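You operate a simulated robot arm through the tools that you are given. There is no shell and no other tool.

You run a simulated robot arm. Do the job below in one go: nothing can be reset, and whatever is moved stays where it is left.

## Task
Clear the open printer's plate and wipe it clean.
Fine: switch off first, slide the bed well forward, the spacer into the dark parts tray, teal cloth back where it lay. What is to be rubbed or washed off counts as gone when no trace of it is left.
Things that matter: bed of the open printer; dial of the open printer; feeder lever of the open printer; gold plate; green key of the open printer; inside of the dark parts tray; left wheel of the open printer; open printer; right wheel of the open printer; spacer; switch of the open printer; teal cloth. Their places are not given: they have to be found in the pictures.

It is judged by the outcome, as a careful person would: the job done as asked, and still so three seconds after it is handed in. It fails if anything else is knocked over, pushed out of place, dropped, spilled or broken. Flat cloth is picked up by pressing the open fingertips on it (5 to 10 N) and closing them slowly along it; thin cloth reads only 2 to 8 mm in the jaws.

## Robot
A 7-joint arm with a two-finger parallel gripper, fixed in place. Base frame: the origin is on the floor under the middle of its stand, x ahead of it, y to its left, z up. Units: mm, rad, N and s.
It reaches about 1247 mm from its shoulder. Its first joint turns from -2.304 to 2.304 rad. Payload 3.91 kg.
The TCP is the grasp point between the finger pads, 30 mm short of the fingertips. In the tool frame z runs along the fingers and y along their closing line. The gripper opens to 110 mm. The fingers are 20 mm wide and 10 mm thick; the gripper's body (48 by 112 mm) begins 55 mm behind the TCP.
Orientation is told as [roll, pitch, yaw] about the base's x, y, z axes, in that order, counted from this pose: with the fingers straight down and closing along the base's y, the tool's x points along the base's -x, its y along +y and its z along -z.

## Interface
- The arm moves only by the tool step_arm. Its argument "targets" is a list of rows, each a list of 6 numbers: the shift along the tool's x, y, z in mm, then the turn, a rotation vector about the tool's x, y, z in rad. In form: [[x, y, z, wx, wy, wz], ...]. A call has 1 to 20 rows; each row shifts and turns the commanded pose from where the row before left it, along the tool's axes as they then stand. "gripper" is the opening, from 0 (shut) to 1 (fully open), set as the call begins (left out, the last holds). A row lasts 0.2 s, in which the tool goes at most 50 mm and 0.15 rad; a call with a longer step from one row to the next is refused whole, and so is a gripper value outside its range. Where a pose cannot be reached the arm comes as near as it can. A force on the tool above 40 N (or 10 N above the force at the start of the call, whichever is more), or a blocked arm, ends the call early, and 0.2 s more pass. Each finger travels about 108 mm/s and halts on what it meets, pressing with about 27 N; the grip force reading is that of the motor and also rises with nothing between the fingers. The clock runs only during rows and for 0.2 s after the last one: add rows that do not move to give the fingers time. The reply holds the time, the measured pose of the TCP, the force on the tool along the base axes, the opening and the grip force, in the units named above and with some noise, with the torque about the TCP (base axes, N m) and any sound that the robot's microphone picked up, and new pictures: "pictures" is both (left out), scene, wrist or none.
- Cameras (640 x 400 px; columns grow to the right, rows downward): "scene" is fixed at [48.4, 500.9, 1536.4]; the picture's right is [0.17, -0.99, 0.00], its down [-0.84, -0.14, -0.52] and it looks along [0.52, 0.09, -0.85] (base axes); focal length 214 px, centre (320, 200). "wrist" rides on the gripper at [72, 17, -103] in the tool frame; the picture's right is [-0.23, 0.97, 0.00], its down [-0.76, -0.18, -0.62] and it looks along [-0.61, -0.14, 0.78] (tool axes); focal length 222 px, centre (320, 200).
- probe_pixels(camera, pixels): there is no depth. For up to 12 entries [column, row, z] of the newest picture of that camera ("zoom" is the newest enlarged one), the place [x, y] in the base frame at which the ray of that pixel passes the height z, good to about 2 mm. It takes no simulated time.
- inspect(camera, box): a new picture of the part [left, top, right, bottom] of that camera's present view, enlarged. It takes no simulated time.
- close_job(): hands the job in; it is judged then, once.

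Open the gripper and draw the arm clear of the work before you hand the job in, unless the task says otherwise.

The tools are called after "Request:" by a JSON object that holds its "name" and its "arguments". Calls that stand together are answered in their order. step_arm: Moves the arm, as the interface text tells. Its arguments: {"type":"object","properties":{"targets":{"type":"array"},"gripper":{"type":"number"},"pictures":{"type":"string","enum":["both","scene","wrist","none"]}},"required":["targets"]} The other tools are called the same way: probe_pixels (camera, pixels) gives the place at which the rays of pixels pass given heights; inspect (camera, box) takes an enlarged picture of a part of a camera's view; close_job () hands the job in.

At the start:

```text
clock: 0.0
ee_pos: [387.1, 446.9, 1295.1]
orientation: [0.0, 0.001, 0.002]
wrist_force: [-0.5, -0.4, -0.4]
torque: [-0.02, -0.03, 0.03]
opening: 110.2
gripper_force: 0.0
```

scene: 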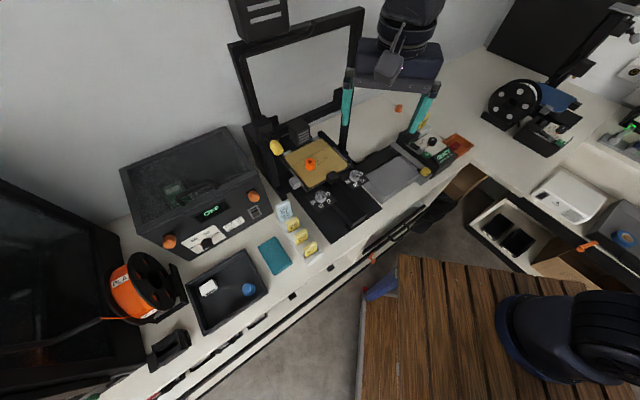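
wrist: 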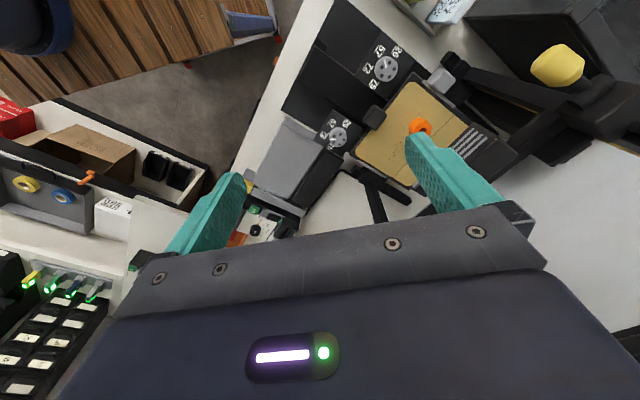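

I see the open printer in the middle of the scene picture (bed at about 315,163, orange spacer at 310,164), the dark tray at (228,290), and the teal cloth at (274,256). I enlarge these parts first.

Request:
{"name": "inspect", "arguments": {"camera": "scene", "box": [240, 100, 400, 200]}}

Request:
{"name": "inspect", "arguments": {"camera": "scene", "box": [180, 190, 340, 340]}}

Request:
{"name": "inspect", "arguments": {"camera": "scene", "box": [280, 140, 480, 265]}}

Request:
{"name": "inspect", "arguments": {"camera": "wrist", "box": [240, 0, 640, 250]}}

```text
4.00 times, centred on (320, 150) of scene
```

zoom: 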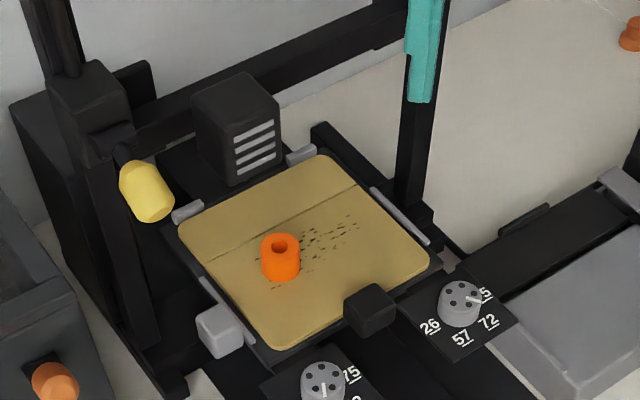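

```text
2.67 times, centred on (260, 265) of scene
```

zoom: 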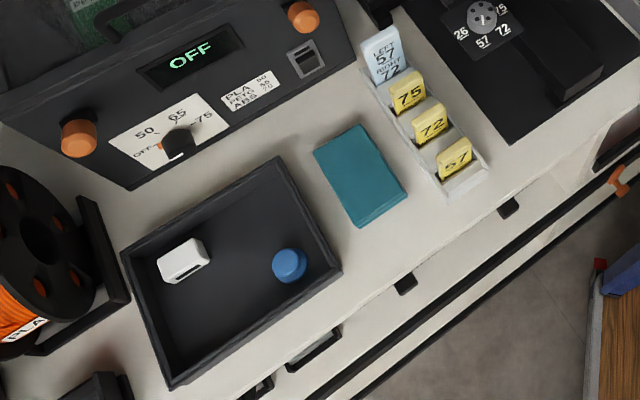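

```text
3.20 times, centred on (380, 202) of scene
```

zoom: 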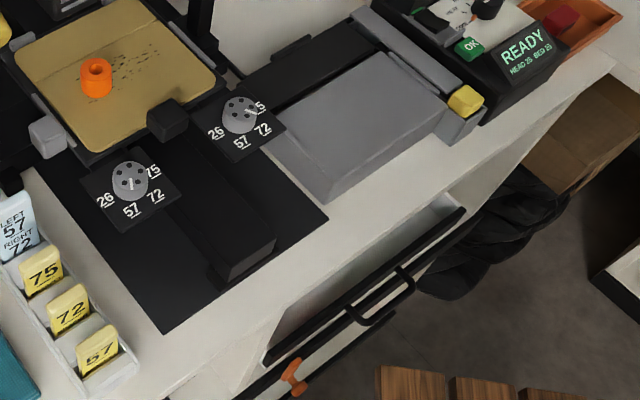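

```text
1.60 times, centred on (440, 125) of wrist
```

zoom: 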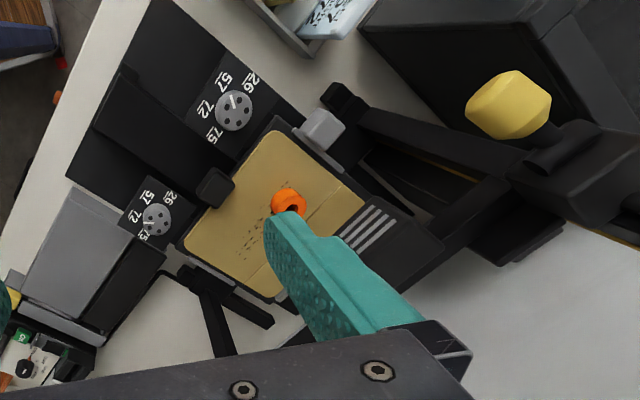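

The control unit of the open printer seems to be at about (430,150) with the display "READY". I zoom in on it and on the bed to find the switch.

Request:
{"name": "inspect", "arguments": {"camera": "scene", "box": [390, 110, 480, 190]}}

Request:
{"name": "inspect", "arguments": {"camera": "scene", "box": [260, 120, 360, 190]}}

Request:
{"name": "inspect", "arguments": {"camera": "wrist", "box": [200, 150, 360, 250]}}

Request:
{"name": "inspect", "arguments": {"camera": "scene", "box": [220, 0, 480, 160]}}

```text
5.00 times, centred on (435, 150) of scene
```

zoom: 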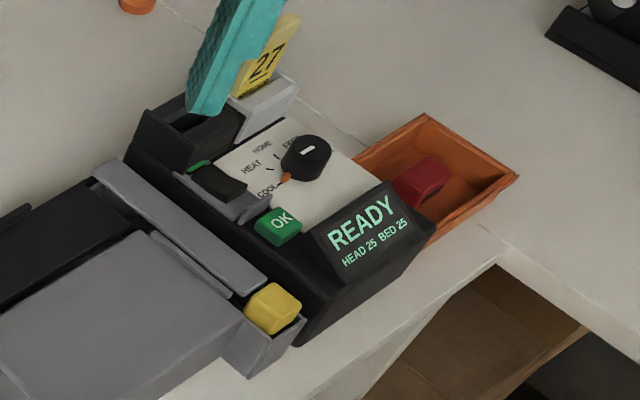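

```text
5.71 times, centred on (310, 155) of scene
```

zoom: 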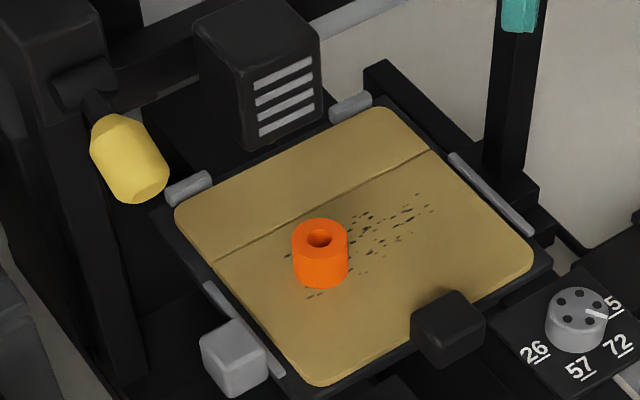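

```text
4.00 times, centred on (280, 200) of wrist
```

zoom: 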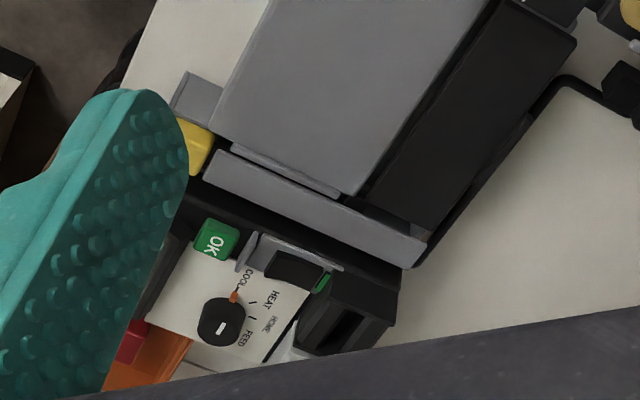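

```text
2.46 times, centred on (350, 80) of scene
```

zoom: 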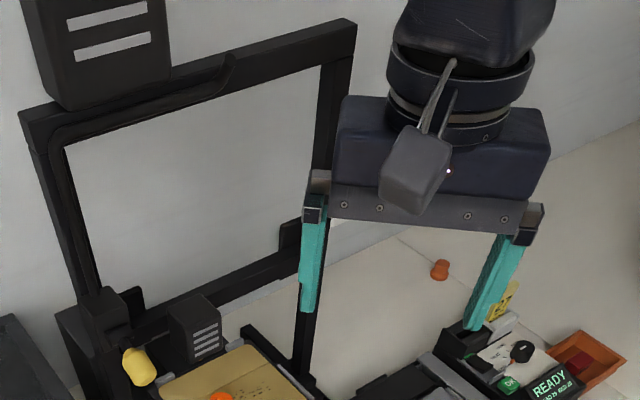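

I triangulate with both cameras: the spacer top (scene 309.8,161.7; wrist 420,127), the OK key (scene, wrist) and the wheels, at several heights.

Request:
{"name": "probe_pixels", "arguments": {"camera": "scene", "pixels": [[309.8, 161.7, 700], [309.8, 161.7, 800], [309.8, 161.7, 900], [309.8, 161.7, 1000], [427, 155.4, 700], [427, 155.4, 800], [427, 155.4, 900], [427, 155.4, 1000], [320.3, 198, 700], [320.3, 198, 800], [320.3, 198, 900], [320.3, 198, 1000]]}}

Request:
{"name": "probe_pixels", "arguments": {"camera": "wrist", "pixels": [[420, 127, 700], [420, 127, 800], [420, 127, 900], [420, 127, 1000], [254, 209.5, 700], [254, 209.5, 800], [254, 209.5, 900], [254, 209.5, 1000], [386, 68, 700], [386, 68, 800], [386, 68, 900], [386, 68, 1000]]}}

```text
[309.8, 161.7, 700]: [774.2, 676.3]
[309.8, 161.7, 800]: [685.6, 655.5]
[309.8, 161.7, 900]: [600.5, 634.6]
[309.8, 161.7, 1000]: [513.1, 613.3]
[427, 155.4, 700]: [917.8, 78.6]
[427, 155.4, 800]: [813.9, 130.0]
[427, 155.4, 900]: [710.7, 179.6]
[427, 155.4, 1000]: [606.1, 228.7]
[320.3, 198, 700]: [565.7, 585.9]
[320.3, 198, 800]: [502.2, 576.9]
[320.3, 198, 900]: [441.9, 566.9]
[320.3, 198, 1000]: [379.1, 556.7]
```

```text
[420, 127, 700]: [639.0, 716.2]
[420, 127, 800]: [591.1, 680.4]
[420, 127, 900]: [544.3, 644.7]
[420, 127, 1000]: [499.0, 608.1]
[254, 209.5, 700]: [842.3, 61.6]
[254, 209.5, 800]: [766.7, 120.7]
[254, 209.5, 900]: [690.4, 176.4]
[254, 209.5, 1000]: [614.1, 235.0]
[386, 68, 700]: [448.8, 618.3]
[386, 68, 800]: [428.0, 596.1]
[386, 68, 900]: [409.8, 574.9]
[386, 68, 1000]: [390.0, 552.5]
```

The spacer top is near z≈1020, the OK key near z≈965 at about (645,210), and the left wheel near (396,560). I move the wrist camera closer to the control unit to see the switch.

Request:
{"name": "step_arm", "arguments": {"targets": [[-5, -40, 0, 0, 0, 0], [-5, -40, 0, 0, 0, 0], [-5, -40, 0, 0, 0, 0], [-5, -40, 8, 0, 0, 0], [-5, -40, 10, 0, 0, 0], [-5, -20, 10, 0, 0, 0], [0, 0, 0, 0, 0, 0]], "gripper": 1}}

Request:
{"name": "inspect", "arguments": {"camera": "wrist", "box": [160, 20, 480, 220]}}

Request:
{"name": "inspect", "arguments": {"camera": "scene", "box": [220, 60, 400, 200]}}

```text
clock: 1.6
ee_pos: [418.9, 229.9, 1267.3]
orientation: [-0.001, 0.0, 0.0]
wrist_force: [0.0, 0.0, -0.4]
torque: [0.0, -0.01, -0.02]
opening: 109.6
gripper_force: 0.1
```

scene: 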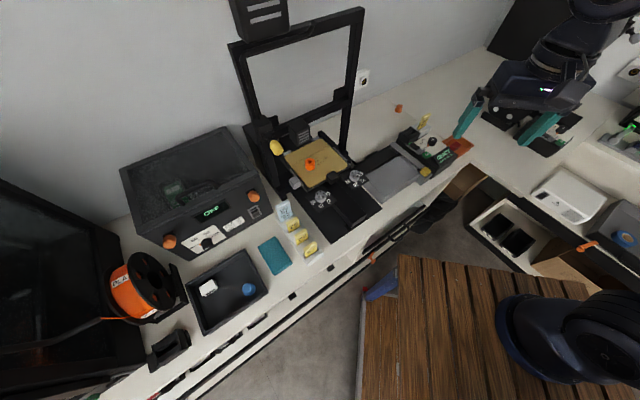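
wrist: 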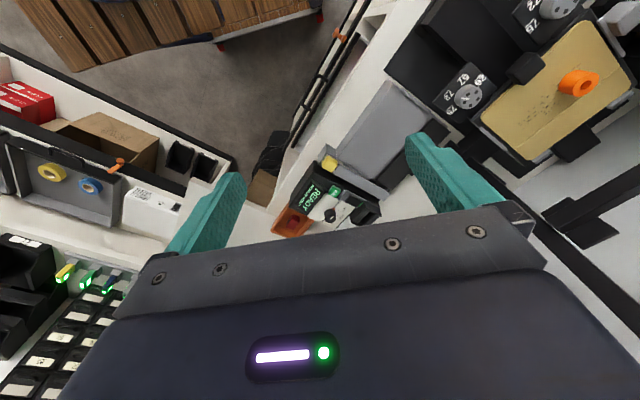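

```text
2.00 times, centred on (320, 120) of wrist
```

zoom: 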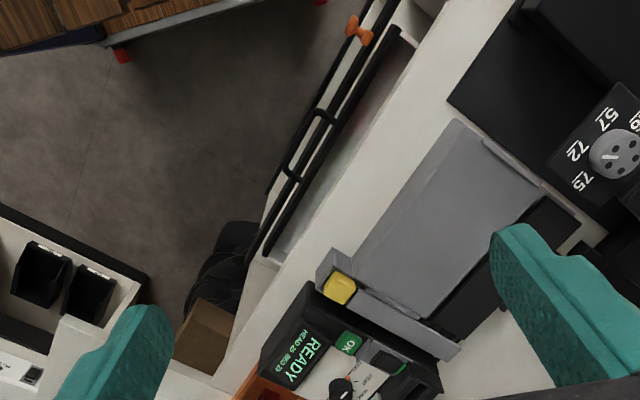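

```text
2.86 times, centred on (310, 130) of scene
```

zoom: 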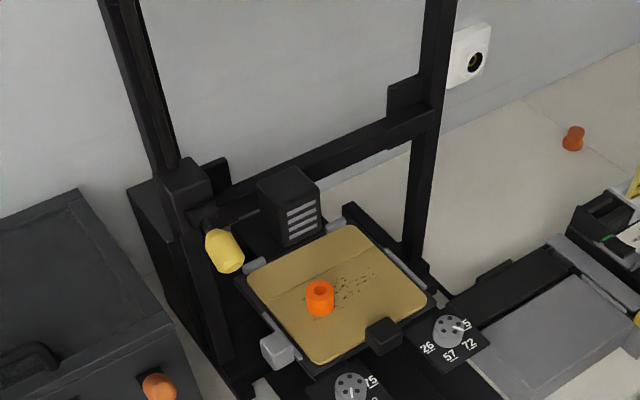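

I triangulate again with the longer baseline: OK key (wrist 334,192), yellow block (wrist 330,163), spacer top (wrist ~590,80), right wheel centre (wrist ~468,97).

Request:
{"name": "probe_pixels", "arguments": {"camera": "wrist", "pixels": [[334, 192, 900], [334, 192, 950], [334, 192, 1000], [468, 97, 900], [468, 97, 950], [468, 97, 1000], [587, 82, 950], [587, 82, 1000], [587, 82, 1050], [547, 131, 900], [547, 131, 950], [547, 131, 1000]]}}

Request:
{"name": "probe_pixels", "arguments": {"camera": "scene", "pixels": [[427, 155.4, 950], [355.5, 176, 900], [355.5, 176, 950], [355.5, 176, 1000], [309.8, 161.7, 950], [309.8, 161.7, 1050], [274, 256, 900], [274, 256, 950], [228, 290, 900], [228, 290, 950], [331.6, 243.6, 900], [331.6, 243.6, 950]]}}

Request:
{"name": "inspect", "arguments": {"camera": "wrist", "box": [400, 0, 640, 150]}}

```text
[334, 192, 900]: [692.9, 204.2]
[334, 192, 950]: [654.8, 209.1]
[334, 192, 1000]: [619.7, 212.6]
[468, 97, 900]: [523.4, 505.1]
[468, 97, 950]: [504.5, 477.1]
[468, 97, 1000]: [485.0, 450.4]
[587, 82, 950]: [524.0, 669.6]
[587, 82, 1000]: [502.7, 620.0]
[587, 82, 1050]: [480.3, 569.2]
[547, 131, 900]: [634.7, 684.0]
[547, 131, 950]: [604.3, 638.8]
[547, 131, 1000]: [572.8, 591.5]
```

```text
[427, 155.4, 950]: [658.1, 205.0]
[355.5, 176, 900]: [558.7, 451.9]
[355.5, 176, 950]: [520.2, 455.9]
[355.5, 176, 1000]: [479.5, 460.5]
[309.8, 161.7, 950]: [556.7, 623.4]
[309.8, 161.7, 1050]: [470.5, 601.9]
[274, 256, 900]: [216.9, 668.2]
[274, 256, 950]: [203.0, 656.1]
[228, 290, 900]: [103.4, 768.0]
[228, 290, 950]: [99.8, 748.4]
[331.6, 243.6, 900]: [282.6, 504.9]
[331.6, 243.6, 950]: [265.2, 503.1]
```

```text
2.67 times, centred on (520, 75) of wrist
```

zoom: 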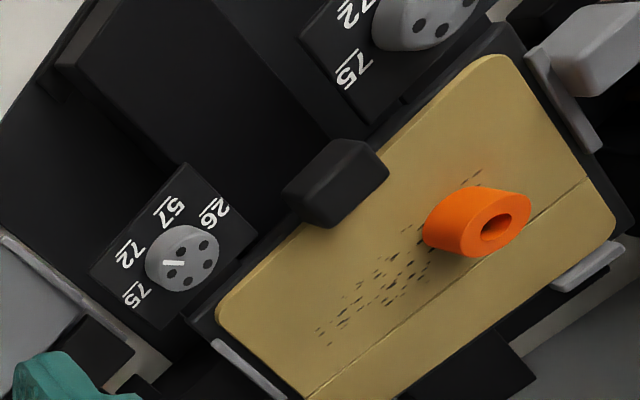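

I triangulate the base plate's front right corner (scene 382,207; wrist 384,71.5) and other points for the table height and the desk direction.

Request:
{"name": "probe_pixels", "arguments": {"camera": "wrist", "pixels": [[384, 71.5, 850], [384, 71.5, 900], [384, 71.5, 950], [384, 71.5, 1000]]}}

Request:
{"name": "probe_pixels", "arguments": {"camera": "scene", "pixels": [[382.2, 207.3, 850], [382.2, 207.3, 900], [382.2, 207.3, 950], [382.2, 207.3, 1000], [331.6, 243.6, 910], [262, 238.5, 910], [289, 264, 910], [265, 292, 910], [204, 333, 910], [188, 282, 910], [243, 249, 910], [274, 275, 910]]}}

```text
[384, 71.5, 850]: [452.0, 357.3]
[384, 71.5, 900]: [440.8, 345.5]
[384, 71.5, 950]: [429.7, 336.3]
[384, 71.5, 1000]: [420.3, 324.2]
```

```text
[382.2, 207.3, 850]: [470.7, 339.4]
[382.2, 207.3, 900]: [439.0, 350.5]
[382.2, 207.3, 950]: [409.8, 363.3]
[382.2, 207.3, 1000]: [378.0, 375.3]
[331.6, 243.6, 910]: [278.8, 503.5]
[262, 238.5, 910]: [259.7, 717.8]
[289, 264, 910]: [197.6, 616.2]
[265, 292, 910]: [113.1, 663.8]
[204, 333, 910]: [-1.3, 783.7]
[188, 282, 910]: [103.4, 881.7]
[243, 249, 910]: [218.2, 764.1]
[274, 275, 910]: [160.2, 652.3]
```

The base plate corners lie at (440,349) and (283,505), z≈893, so the desk runs at exactly 45° to the base axes. I turn the tool by +45° yaw to line up with the desk and move over the control unit.

Request:
{"name": "step_arm", "arguments": {"targets": [[0, 0, 0, 0, 0, -0.1309], [0, 0, 0, 0, 0, -0.1309], [0, 0, 0, 0, 0, -0.1309], [0, 0, 0, 0, 0, -0.1309], [0, 0, 0, 0, 0, -0.1309], [0, 0, 0, 0, 0, -0.1309], [-22, -29, 20, 0, 0, 0], [-22, -29, 20, 0, 0, 0], [-22, -29, 20, 0, 0, 0], [-22, -29, 20, 0, 0, 0], [-22, -29, 20, 0, 0, 0], [-22, -29, 20, 0, 0, 0], [0, 0, 0, 0, 0, 0]]}}

Request:
{"name": "inspect", "arguments": {"camera": "wrist", "box": [200, 20, 440, 170]}}

```text
clock: 4.4
ee_pos: [636.6, 194.2, 1147.8]
orientation: [0.0, 0.001, 0.789]
wrist_force: [0.2, 0.4, 0.0]
torque: [-0.02, 0.02, -0.01]
opening: 110.0
gripper_force: 0.0
```

scene: 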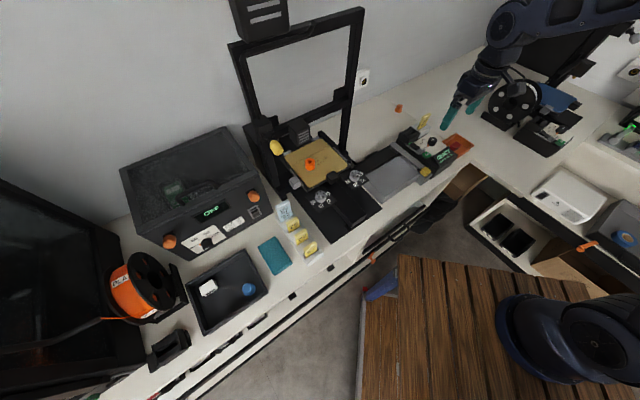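
wrist: 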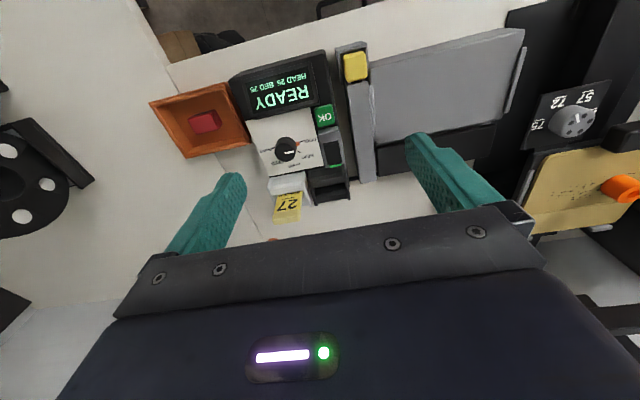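

```text
2.67 times, centred on (320, 95) of wrist
```

zoom: 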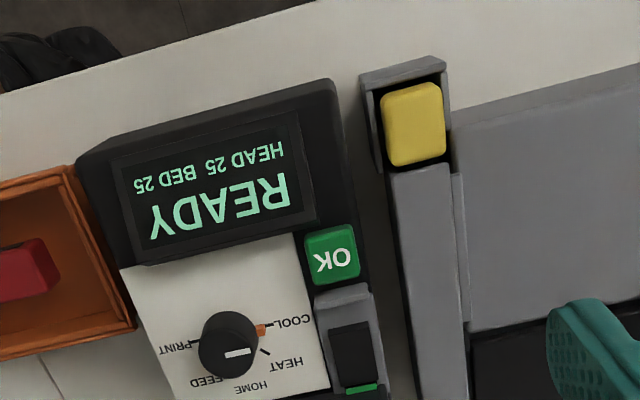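

The rocker switch sits beside the OK key at wrist about (332,150), with a green strip at its far end. I zoom in on it and, for comparison, on the closed printer's switch (scene 254,211), which belongs to a printer showing "OFF".

Request:
{"name": "inspect", "arguments": {"camera": "wrist", "box": [300, 95, 364, 195]}}

Request:
{"name": "inspect", "arguments": {"camera": "scene", "box": [230, 190, 280, 225]}}

Request:
{"name": "inspect", "arguments": {"camera": "scene", "box": [400, 125, 450, 175]}}

```text
4.00 times, centred on (332, 145) of wrist
```

zoom: 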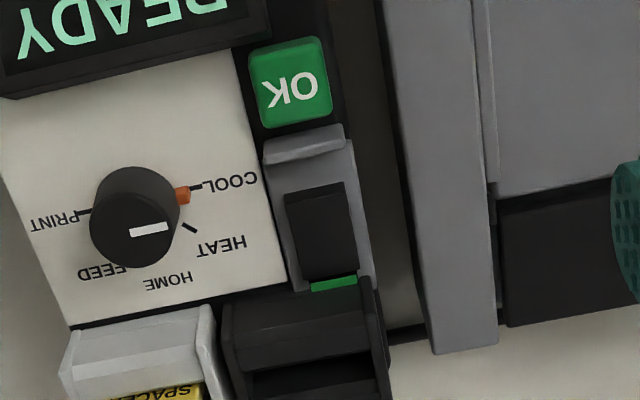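

```text
11.43 times, centred on (255, 208) of scene
```

zoom: 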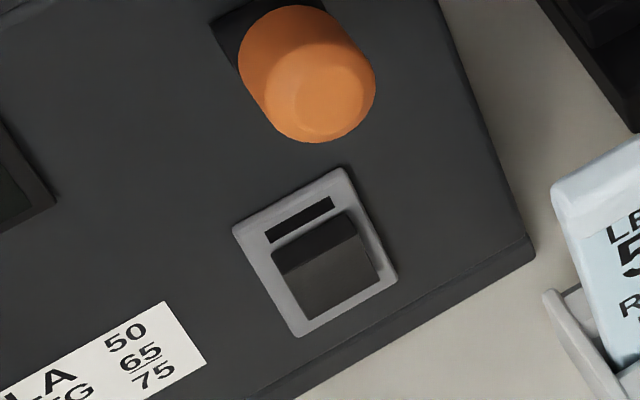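

```text
8.00 times, centred on (425, 150) of scene
```

zoom: 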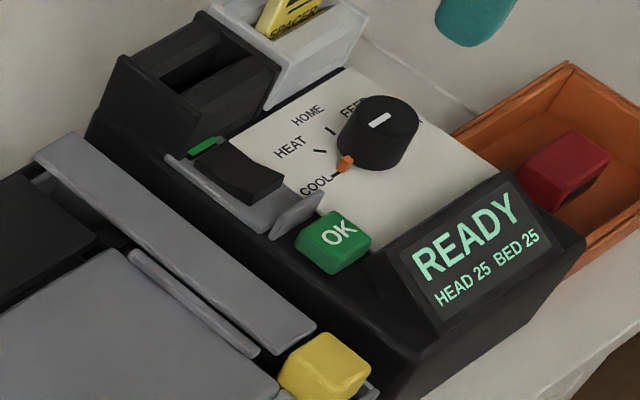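

The rocker's near end (towards OK) looks raised and the far end, by the lit green strip, is pressed in, so OFF should be a press on the near end. I get the positions of rocker, guard and key by probing.

Request:
{"name": "probe_pixels", "arguments": {"camera": "wrist", "pixels": [[332.5, 152.5, 955], [332.5, 152.5, 965], [331, 142.5, 960], [334.5, 165, 960], [322.5, 144, 960], [338, 142, 960], [328.5, 133, 960], [324.5, 115.5, 960], [337, 133, 960], [335.5, 166, 950]]}}

Request:
{"name": "probe_pixels", "arguments": {"camera": "scene", "pixels": [[417, 146, 955], [417, 146, 965], [410.2, 143.3, 955], [422, 151, 955], [427.5, 155, 960], [418.5, 147.3, 960], [413, 145, 960]]}}

```text
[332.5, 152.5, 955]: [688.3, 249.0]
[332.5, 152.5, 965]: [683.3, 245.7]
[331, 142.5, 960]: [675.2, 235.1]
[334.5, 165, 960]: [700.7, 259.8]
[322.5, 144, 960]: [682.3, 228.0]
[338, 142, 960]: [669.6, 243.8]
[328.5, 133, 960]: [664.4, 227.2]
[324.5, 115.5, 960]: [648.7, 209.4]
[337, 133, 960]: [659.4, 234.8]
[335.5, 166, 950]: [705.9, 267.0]
```

```text
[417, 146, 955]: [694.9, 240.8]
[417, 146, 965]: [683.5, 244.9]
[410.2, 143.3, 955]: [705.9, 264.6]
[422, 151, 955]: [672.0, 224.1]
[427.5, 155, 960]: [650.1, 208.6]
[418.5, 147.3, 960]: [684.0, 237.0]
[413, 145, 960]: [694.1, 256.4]
```

The rocker runs from about b=643 (near end) to b=679, in desk coordinates, with the guard near b≈630. I go lower with open fingers for a close look before pressing.

Request:
{"name": "step_arm", "arguments": {"targets": [[-16, 0, 28, 0, 0, 0], [-16, 0, 28, 0, 0, 0], [-16, 0, 28, 0, 0, 0], [0, 0, 0, 0, 0, 0]]}}

Request:
{"name": "inspect", "arguments": {"camera": "wrist", "box": [260, 60, 420, 160]}}

```text
clock: 5.4
ee_pos: [668.8, 230.4, 1064.6]
orientation: [0.0, -0.001, 0.787]
wrist_force: [0.5, -0.1, 0.2]
torque: [0.01, 0.02, 0.02]
opening: 110.1
gripper_force: 0.1
```

scene: 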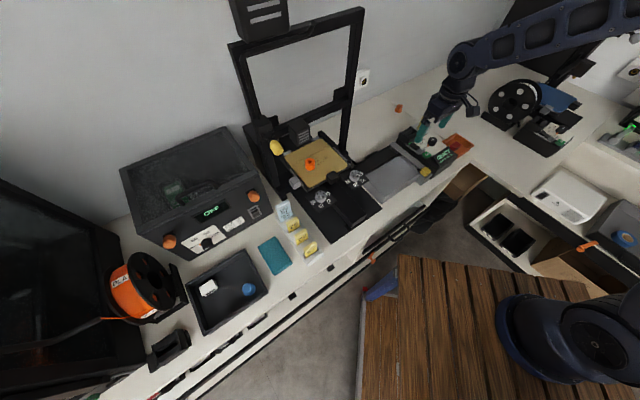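
wrist: 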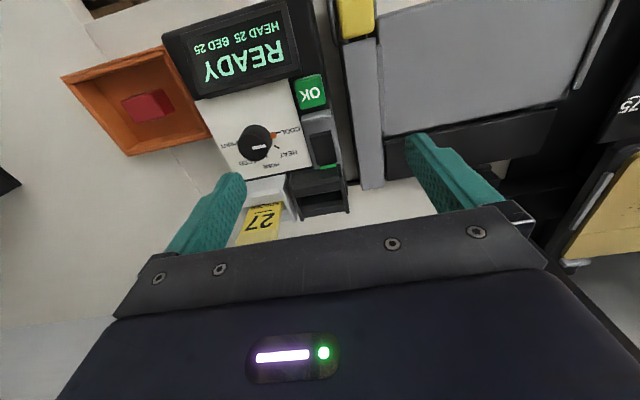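

```text
4.00 times, centred on (340, 110) of wrist
```

zoom: 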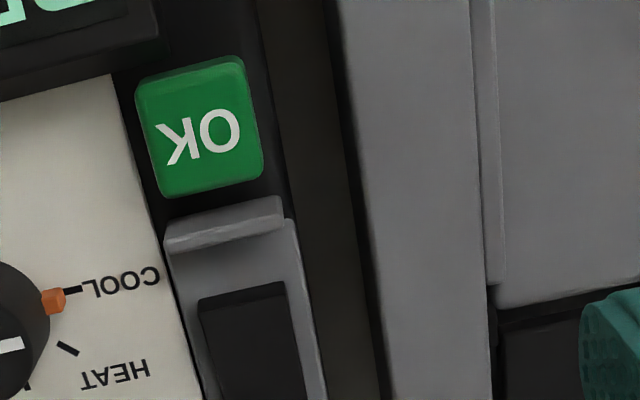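

I zoom on the lower part of the rocker in this closer view and take fresh probes for its ends and the guard.

Request:
{"name": "inspect", "arguments": {"camera": "wrist", "box": [280, 90, 376, 210]}}

Request:
{"name": "probe_pixels", "arguments": {"camera": "wrist", "pixels": [[321, 132.5, 955], [321, 132.5, 965], [312, 134.5, 965], [331, 131, 965], [315.5, 121, 975], [315.5, 121, 965], [325.5, 166, 950]]}}

```text
3.33 times, centred on (328, 150) of wrist
```

zoom: 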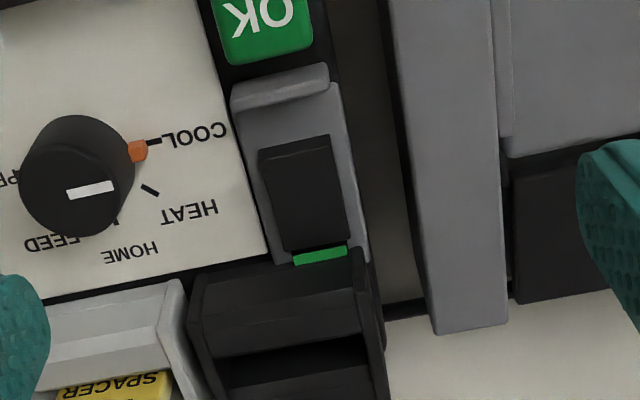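

```text
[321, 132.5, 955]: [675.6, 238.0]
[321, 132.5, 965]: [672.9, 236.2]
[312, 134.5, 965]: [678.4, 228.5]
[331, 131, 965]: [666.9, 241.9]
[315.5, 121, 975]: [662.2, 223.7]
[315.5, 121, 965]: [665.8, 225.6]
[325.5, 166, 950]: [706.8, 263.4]
```

The near end's front face is visible, so it is raised: OFF is the near end. I close the fingers, tilt the tool 0.3 rad so that the robot-side edge of the tip is lowest, and come down to just above the rocker's near half.

Request:
{"name": "step_arm", "arguments": {"targets": [[0, 0, 0, 0, -0.15, 0], [0, 0, 0, 0, -0.15, 0], [-11.5, 0.5, 3.5, 0, 0, 0], [7.4, 0, 23.9, 0, 0, 0], [7.4, 0, 23.9, 0, 0, 0], [0, 0, 0, 0, 0, 0]], "gripper": 0}}

Request:
{"name": "inspect", "arguments": {"camera": "wrist", "box": [240, 60, 400, 160]}}

Request:
{"name": "inspect", "arguments": {"camera": "scene", "box": [395, 120, 455, 170]}}

```text
clock: 6.8
ee_pos: [675.6, 242.1, 1012.9]
orientation: [0.0, -0.299, 0.786]
wrist_force: [0.3, -0.1, 0.8]
torque: [0.03, -0.01, -0.01]
opening: 0.0
gripper_force: 26.9
```

scene: 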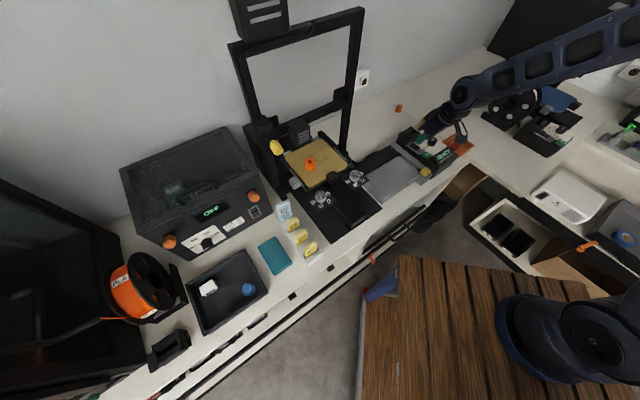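
wrist: 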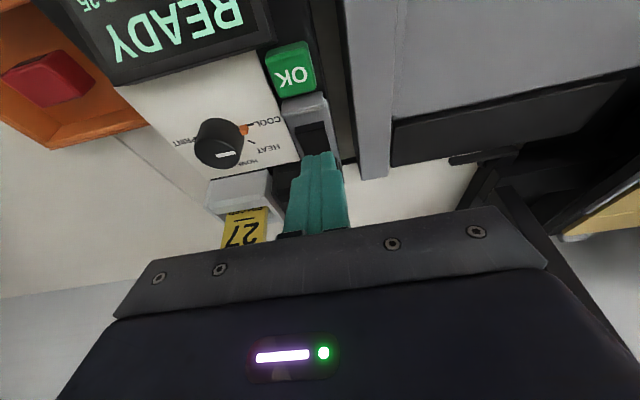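

```text
4.00 times, centred on (320, 110) of wrist
```

zoom: 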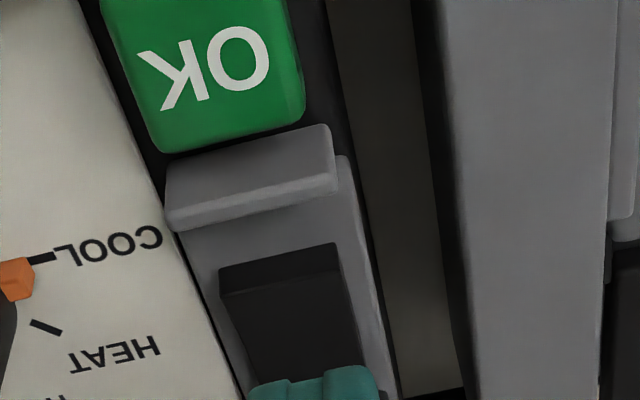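

```text
8.00 times, centred on (425, 145) of scene
```

zoom: 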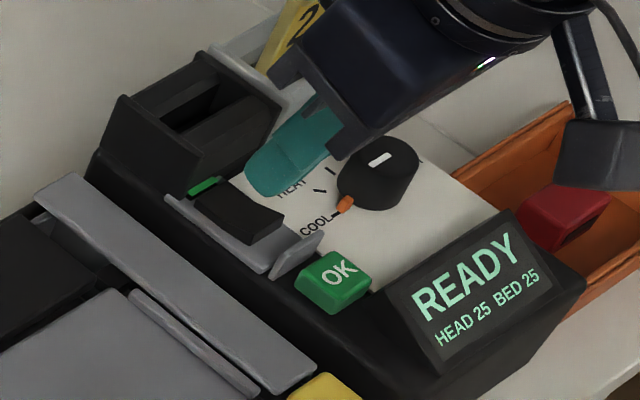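

The fingers stand just behind and above the rocker. I check the sideways alignment by probing the rocker's near edge in both pictures.

Request:
{"name": "probe_pixels", "arguments": {"camera": "wrist", "pixels": [[294.5, 127, 965], [324.5, 120.5, 965], [309.5, 124, 965], [309.5, 124, 955], [294.5, 134, 960], [326, 127, 960]]}}

Request:
{"name": "probe_pixels", "arguments": {"camera": "scene", "pixels": [[418, 148.3, 965], [418, 148.3, 970], [418, 148.3, 975]]}}

```text
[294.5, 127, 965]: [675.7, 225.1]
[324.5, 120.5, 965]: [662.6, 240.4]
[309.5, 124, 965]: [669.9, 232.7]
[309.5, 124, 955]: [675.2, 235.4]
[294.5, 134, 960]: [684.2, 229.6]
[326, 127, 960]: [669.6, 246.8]
```

```text
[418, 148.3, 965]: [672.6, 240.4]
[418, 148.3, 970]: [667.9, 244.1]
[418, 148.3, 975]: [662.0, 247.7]
```

Sideways alignment is within 2 mm (a≈-307), so I lower straight down in 3 mm steps to just about contact.

Request:
{"name": "step_arm", "arguments": {"targets": [[0.89, 0, 2.87, 0, 0, 0], [0.89, 0, 2.87, 0, 0, 0], [0.89, 0, 2.87, 0, 0, 0], [0.89, 0, 2.87, 0, 0, 0], [0.89, 0, 2.87, 0, 0, 0]], "pictures": "none"}}

Request:
{"name": "inspect", "arguments": {"camera": "scene", "box": [395, 120, 455, 170]}}

Request:
{"name": "inspect", "arguments": {"camera": "wrist", "box": [240, 60, 400, 160]}}

```text
clock: 8.0
ee_pos: [674.9, 241.5, 998.0]
orientation: [0.0, -0.3, 0.788]
wrist_force: [0.2, 0.0, -0.3]
torque: [-0.01, 0.01, -0.02]
opening: 0.1
gripper_force: 27.0
```

```text
8.00 times, centred on (425, 145) of scene
```

zoom: 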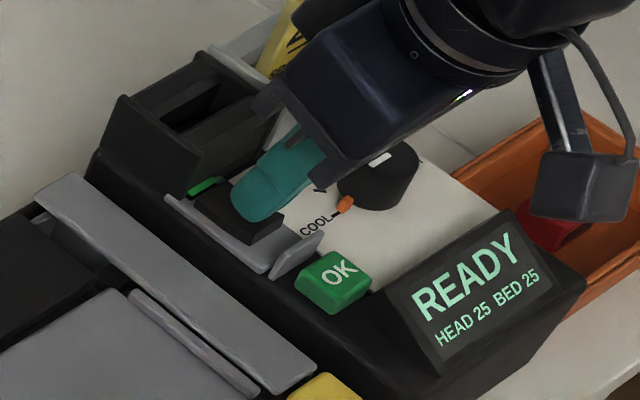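

```text
4.00 times, centred on (320, 110) of wrist
```

zoom: 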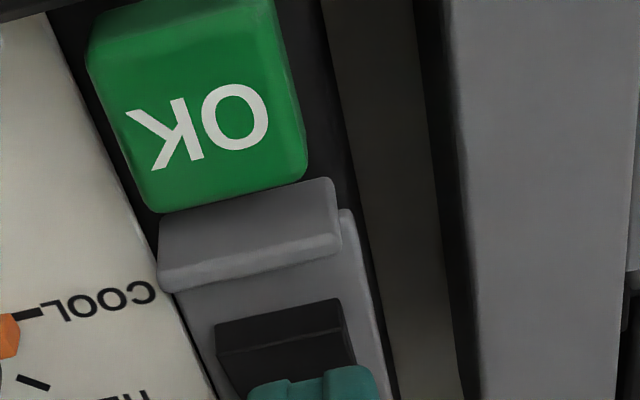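

The tip is just above the rocker's near half and no contact force yet; I press on in 2 mm steps, watching the force.

Request:
{"name": "step_arm", "arguments": {"targets": [[0.59, -2, 1.91, 0, 0, 0], [0.59, 0, 1.91, 0, 0, 0], [0.59, 0, 1.91, 0, 0, 0], [0.59, 0, 1.91, 0, 0, 0]], "pictures": "none"}}

Request:
{"name": "inspect", "arguments": {"camera": "scene", "box": [395, 120, 455, 170]}}

```text
clock: 9.0
ee_pos: [677.9, 239.9, 990.6]
orientation: [0.001, -0.298, 0.785]
wrist_force: [-1.2, -1.2, 3.5]
torque: [-0.04, 0.02, 0.01]
opening: 0.2
gripper_force: 26.8
heard: click
```

```text
8.00 times, centred on (425, 145) of scene
```

zoom: 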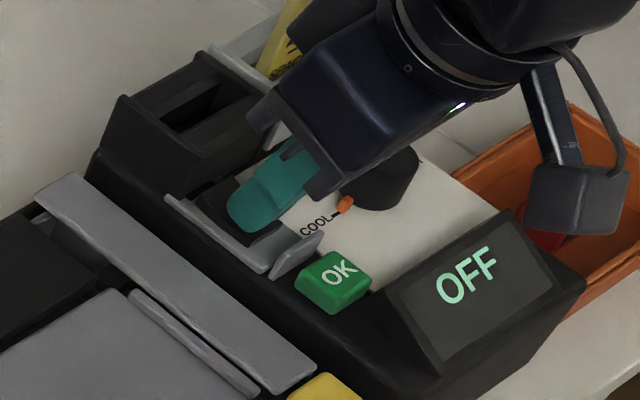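

A click was heard and the display now reads OFF. I lift straight up, then level the tool.

Request:
{"name": "step_arm", "arguments": {"targets": [[-8.9, 0, -28.7, 0, 0, 0], [-13.3, 0, -43, 0, 0, 0], [-13.3, 0, -43, 0, 0, 0], [-13.3, 0, -43, 0, 0, 0], [-11, 0, -35, 0, 0, 0], [0, 0, 0, 0, 0.15, 0], [0, 0, 0, 0, 0.15, 0]], "pictures": "none"}}

Request:
{"name": "inspect", "arguments": {"camera": "scene", "box": [395, 120, 455, 170]}}

Request:
{"name": "probe_pixels", "arguments": {"camera": "scene", "pixels": [[309.8, 161.7, 1015], [332.5, 177.5, 960], [332.5, 177.5, 980], [332.5, 177.5, 1000], [295, 153, 985], [321, 139, 985], [347, 165, 985], [307, 187, 985], [348, 152, 893], [285.5, 196, 893]]}}

```text
clock: 10.6
ee_pos: [677.1, 239.7, 1190.4]
orientation: [0.0, 0.002, 0.786]
wrist_force: [-0.3, -1.7, -0.1]
torque: [-0.01, -0.05, 0.04]
opening: 0.0
gripper_force: 27.0
```

```text
8.00 times, centred on (425, 145) of scene
```

zoom: 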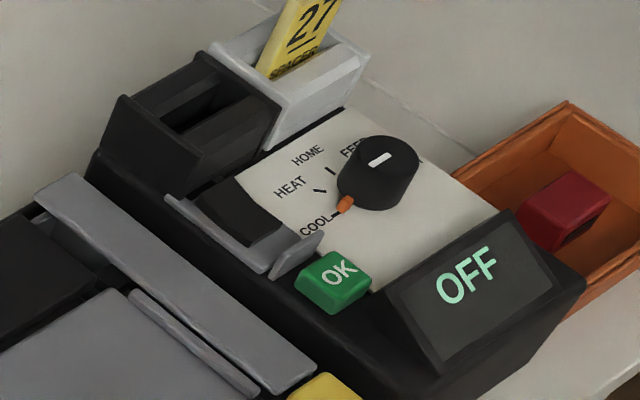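

```text
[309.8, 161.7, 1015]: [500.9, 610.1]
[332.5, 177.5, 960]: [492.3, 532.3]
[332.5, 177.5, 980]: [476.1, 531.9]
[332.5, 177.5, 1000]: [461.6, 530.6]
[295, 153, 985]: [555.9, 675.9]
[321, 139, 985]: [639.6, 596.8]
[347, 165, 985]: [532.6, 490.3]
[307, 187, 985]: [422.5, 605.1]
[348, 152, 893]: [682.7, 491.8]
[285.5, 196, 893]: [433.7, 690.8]
```

The switch stays in its new position with the display OFF. I now move along the desk to view the bed, about 355 mm to the left, with the fingers opened.

Request:
{"name": "step_arm", "arguments": {"targets": [[0, 44, -2, 0, 0, 0], [0, 44, -2, 0, 0, 0], [0, 44, -2, 0, 0, 0], [0, 44, -2, 0, 0, 0], [0, 44, -2, 0, 0, 0], [0, 44, 0, 0, 0, 0], [0, 44, 0, 0, 0, 0], [0, 44, 0, 0, 0, 0], [0, 0, 0, 0, 0, 0]], "gripper": 1}}

Request:
{"name": "inspect", "arguments": {"camera": "wrist", "box": [200, 40, 440, 190]}}

```text
clock: 12.6
ee_pos: [428.0, 488.7, 1204.3]
orientation: [-0.002, 0.0, 0.789]
wrist_force: [-0.3, -0.6, 0.7]
torque: [-0.02, 0.0, 0.01]
opening: 109.8
gripper_force: 0.0
```

scene: 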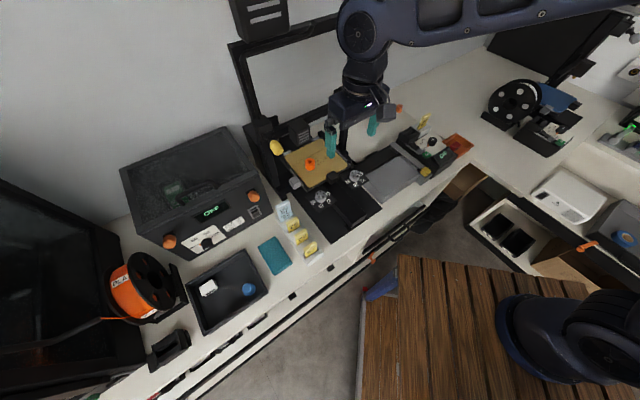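
wrist: 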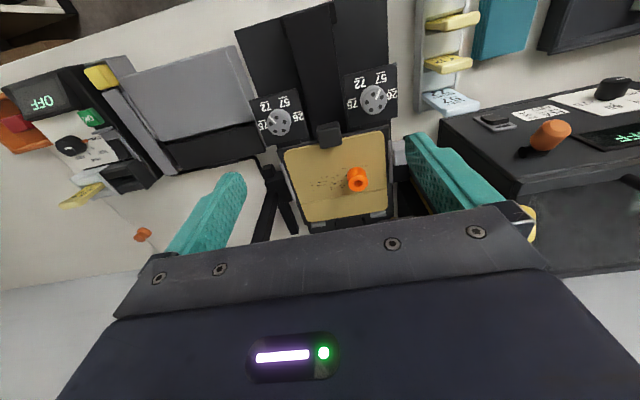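

```text
2.67 times, centred on (320, 115) of wrist
```

zoom: 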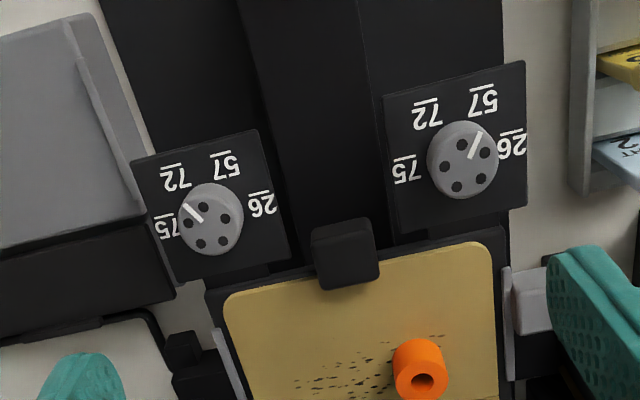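

I can see the bed with its black knob at the front (wrist 329,136), the wheels on either side and the spacer with the dark marks beside it. I zoom on the knob and triangulate its height.

Request:
{"name": "inspect", "arguments": {"camera": "wrist", "box": [290, 110, 370, 160]}}

Request:
{"name": "inspect", "arguments": {"camera": "scene", "box": [280, 145, 360, 205]}}

Request:
{"name": "inspect", "arguments": {"camera": "wrist", "box": [240, 100, 440, 240]}}

```text
8.00 times, centred on (330, 135) of wrist
```

zoom: 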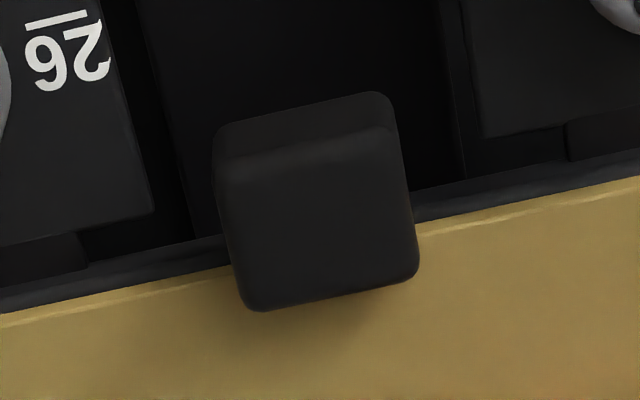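

```text
6.67 times, centred on (320, 175) of scene
```

zoom: 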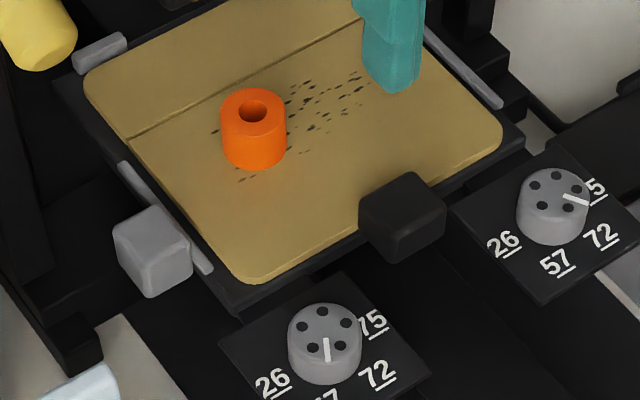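

```text
2.86 times, centred on (340, 170) of wrist
```

zoom: 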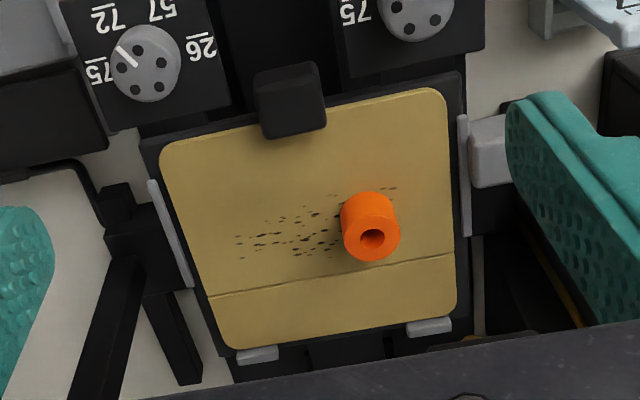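

I probe the knob's top face centre in both cameras (wrist 329.75,138.75; scene 332.3,175.75) to triangulate its height, along with the spacer's top rim and plate corners.

Request:
{"name": "probe_pixels", "arguments": {"camera": "wrist", "pixels": [[329.75, 138.75, 980], [329.75, 138.75, 1000], [329.75, 138.75, 1020], [317, 145, 1000], [342, 140.5, 1000], [320, 130, 1000], [358, 181, 1015], [371, 182.5, 1015], [346, 178, 1015], [277.5, 151.5, 985], [378, 133, 985], [334, 237, 985]]}}

Request:
{"name": "probe_pixels", "arguments": {"camera": "scene", "pixels": [[332.3, 175.75, 980], [332.3, 175.75, 1000], [332.3, 175.75, 1020], [309.7, 161.5, 1000], [309.7, 161.5, 1015], [309.7, 161.5, 1030]]}}

```text
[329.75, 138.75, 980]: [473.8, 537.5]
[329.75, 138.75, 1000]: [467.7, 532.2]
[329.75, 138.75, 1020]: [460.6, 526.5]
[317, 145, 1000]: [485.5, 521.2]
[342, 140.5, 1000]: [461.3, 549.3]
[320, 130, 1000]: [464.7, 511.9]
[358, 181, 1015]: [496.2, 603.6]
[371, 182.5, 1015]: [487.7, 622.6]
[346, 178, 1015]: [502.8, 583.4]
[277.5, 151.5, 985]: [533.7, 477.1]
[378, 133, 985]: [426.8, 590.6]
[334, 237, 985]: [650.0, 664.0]
```

```text
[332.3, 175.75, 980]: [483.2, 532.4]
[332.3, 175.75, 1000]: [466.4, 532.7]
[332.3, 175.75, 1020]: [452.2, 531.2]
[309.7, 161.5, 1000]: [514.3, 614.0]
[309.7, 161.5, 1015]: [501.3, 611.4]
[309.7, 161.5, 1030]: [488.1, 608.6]
```

The knob top sits at z≈1000, centred on (467,532), about 37 mm wide. I come down with the fingers opened to about 65 mm to just above it, and check.

Request:
{"name": "step_arm", "arguments": {"targets": [[-13.2, 0.6, 41, 0, 0, 0], [-13.2, 0.6, 41, 0, 0, 0], [-13.2, 0.6, 41, 0, 0, 0], [-13.2, 0.6, 41, 0, 0, 0], [0, 0, 0, 0, 0, 0]], "gripper": 0.6}}

Request:
{"name": "inspect", "arguments": {"camera": "wrist", "box": [240, 70, 440, 195]}}

Request:
{"name": "inspect", "arguments": {"camera": "scene", "box": [280, 125, 380, 205]}}

```text
clock: 13.8
ee_pos: [463.8, 528.7, 1036.9]
orientation: [-0.001, 0.001, 0.787]
wrist_force: [-0.2, 0.2, 0.0]
torque: [0.03, -0.03, -0.02]
opening: 66.0
gripper_force: 0.0
```

scene: 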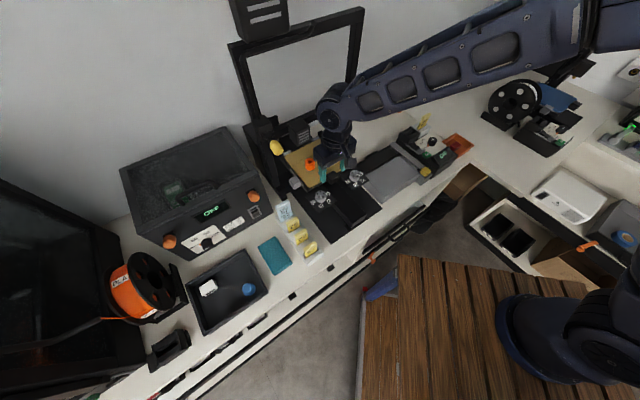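
wrist: 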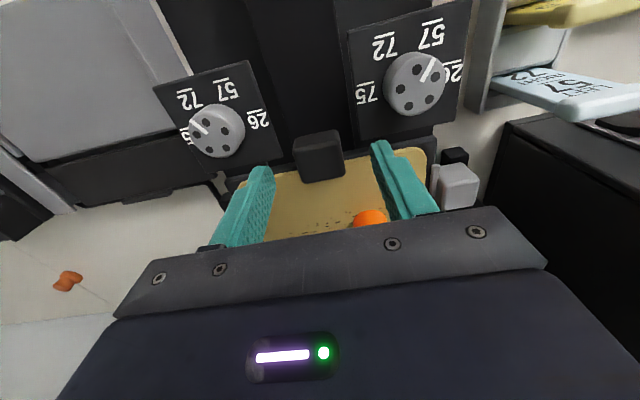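

```text
3.20 times, centred on (340, 132) of wrist
```

zoom: 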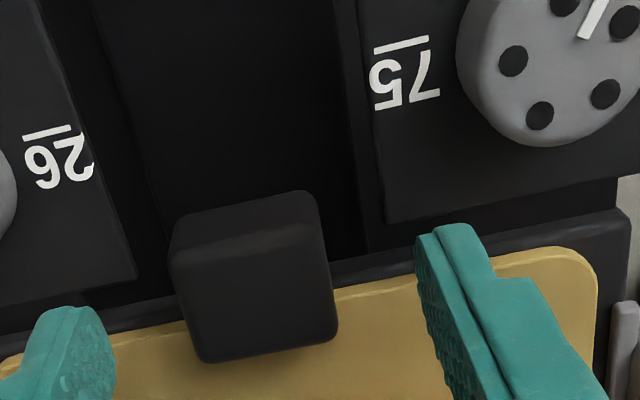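

```text
5.00 times, centred on (330, 165) of scene
```

zoom: 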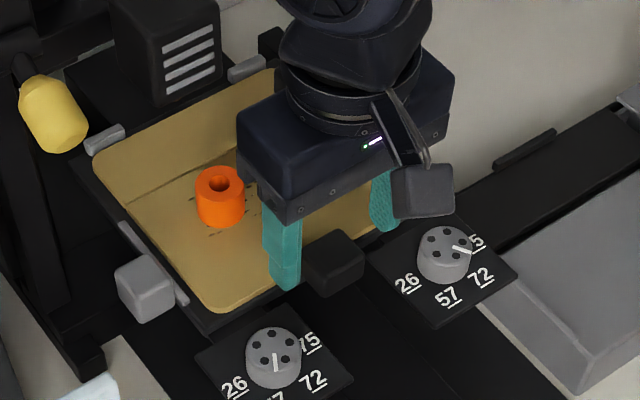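

The open fingers straddle the knob evenly; I lower 27 mm in small steps, watching for contact.

Request:
{"name": "step_arm", "arguments": {"targets": [[0, 0, 9, 0, 0, 0], [0, 0, 9, 0, 0, 0], [0, 0, 9, 0, 0, 0]]}}

Request:
{"name": "inspect", "arguments": {"camera": "wrist", "box": [240, 70, 440, 195]}}

Request:
{"name": "inspect", "arguments": {"camera": "scene", "box": [280, 125, 380, 205]}}

```text
clock: 14.6
ee_pos: [463.6, 528.7, 1011.9]
orientation: [-0.001, 0.0, 0.789]
wrist_force: [0.1, 0.5, -0.2]
torque: [0.02, 0.0, 0.0]
opening: 65.9
gripper_force: 0.0
```

scene: 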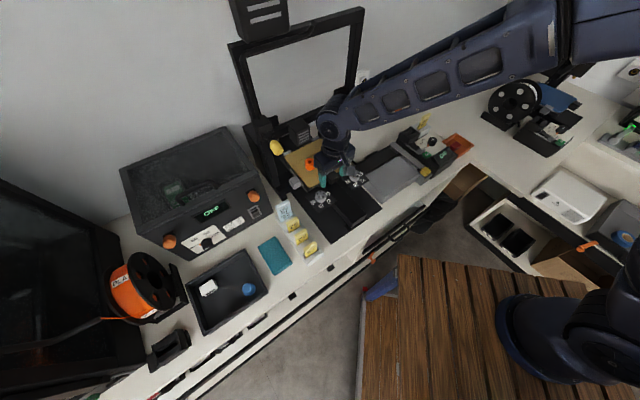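
wrist: 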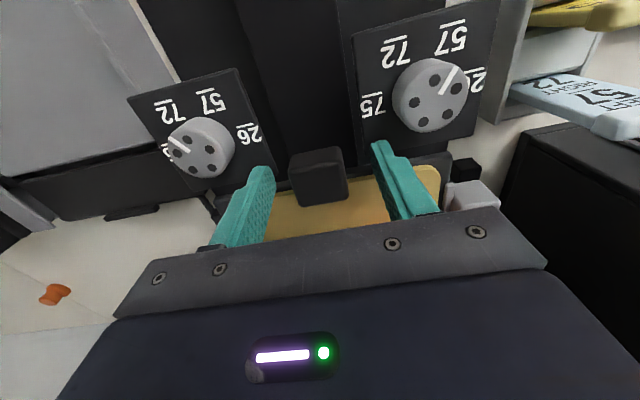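

```text
3.20 times, centred on (340, 132) of wrist
```

zoom: 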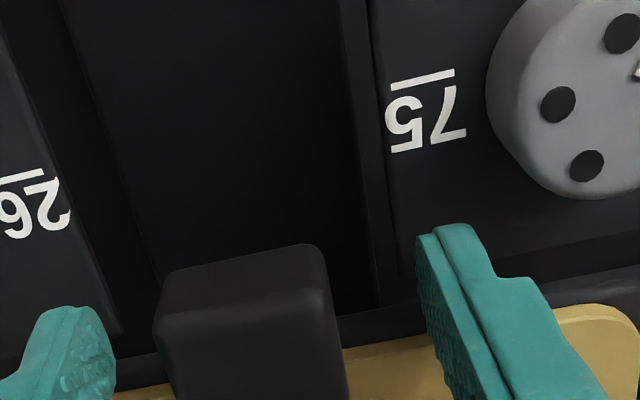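

```text
5.00 times, centred on (330, 165) of scene
```

zoom: 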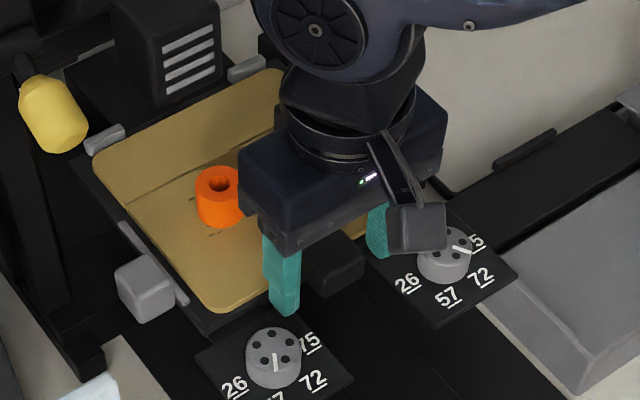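

The fingers are at knob depth with no contact. I close them on the knob.

Request:
{"name": "step_arm", "arguments": {"targets": [[0, 0, 0, 0, 0, 0], [0, 0, 0, 0, 0, 0], [0, 0, 0, 0, 0, 0]], "gripper": 0}}

Request:
{"name": "inspect", "arguments": {"camera": "wrist", "box": [240, 70, 440, 195]}}

```text
clock: 15.4
ee_pos: [464.0, 528.1, 1010.3]
orientation: [0.0, -0.001, 0.786]
wrist_force: [2.8, -5.4, 0.4]
torque: [-0.17, -0.02, -0.19]
opening: 33.3
gripper_force: 26.9
```

scene: 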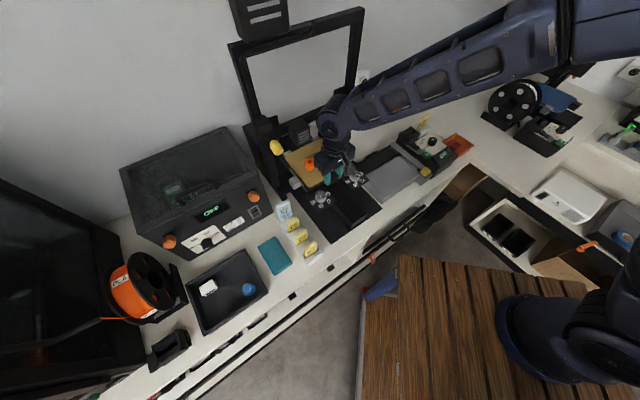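
wrist: 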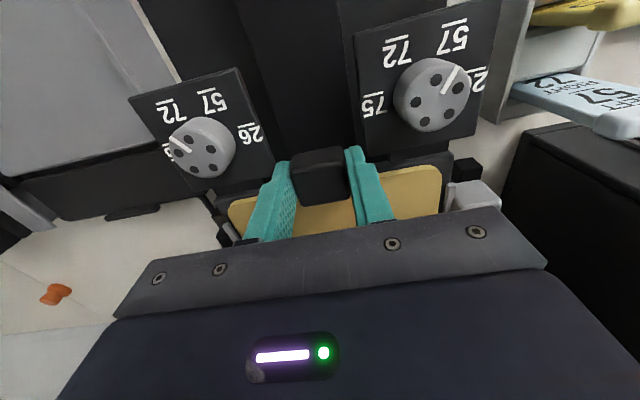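

```text
3.20 times, centred on (340, 132) of wrist
```

zoom: 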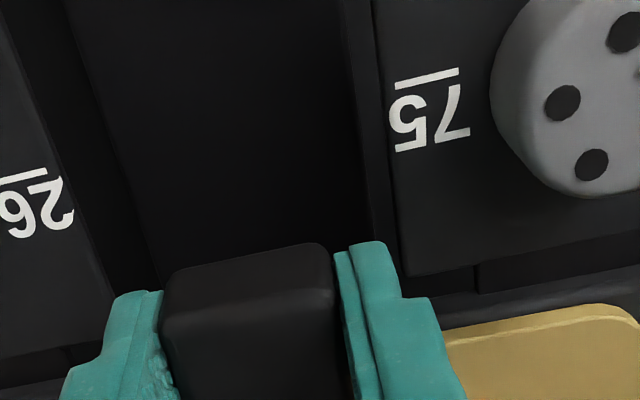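

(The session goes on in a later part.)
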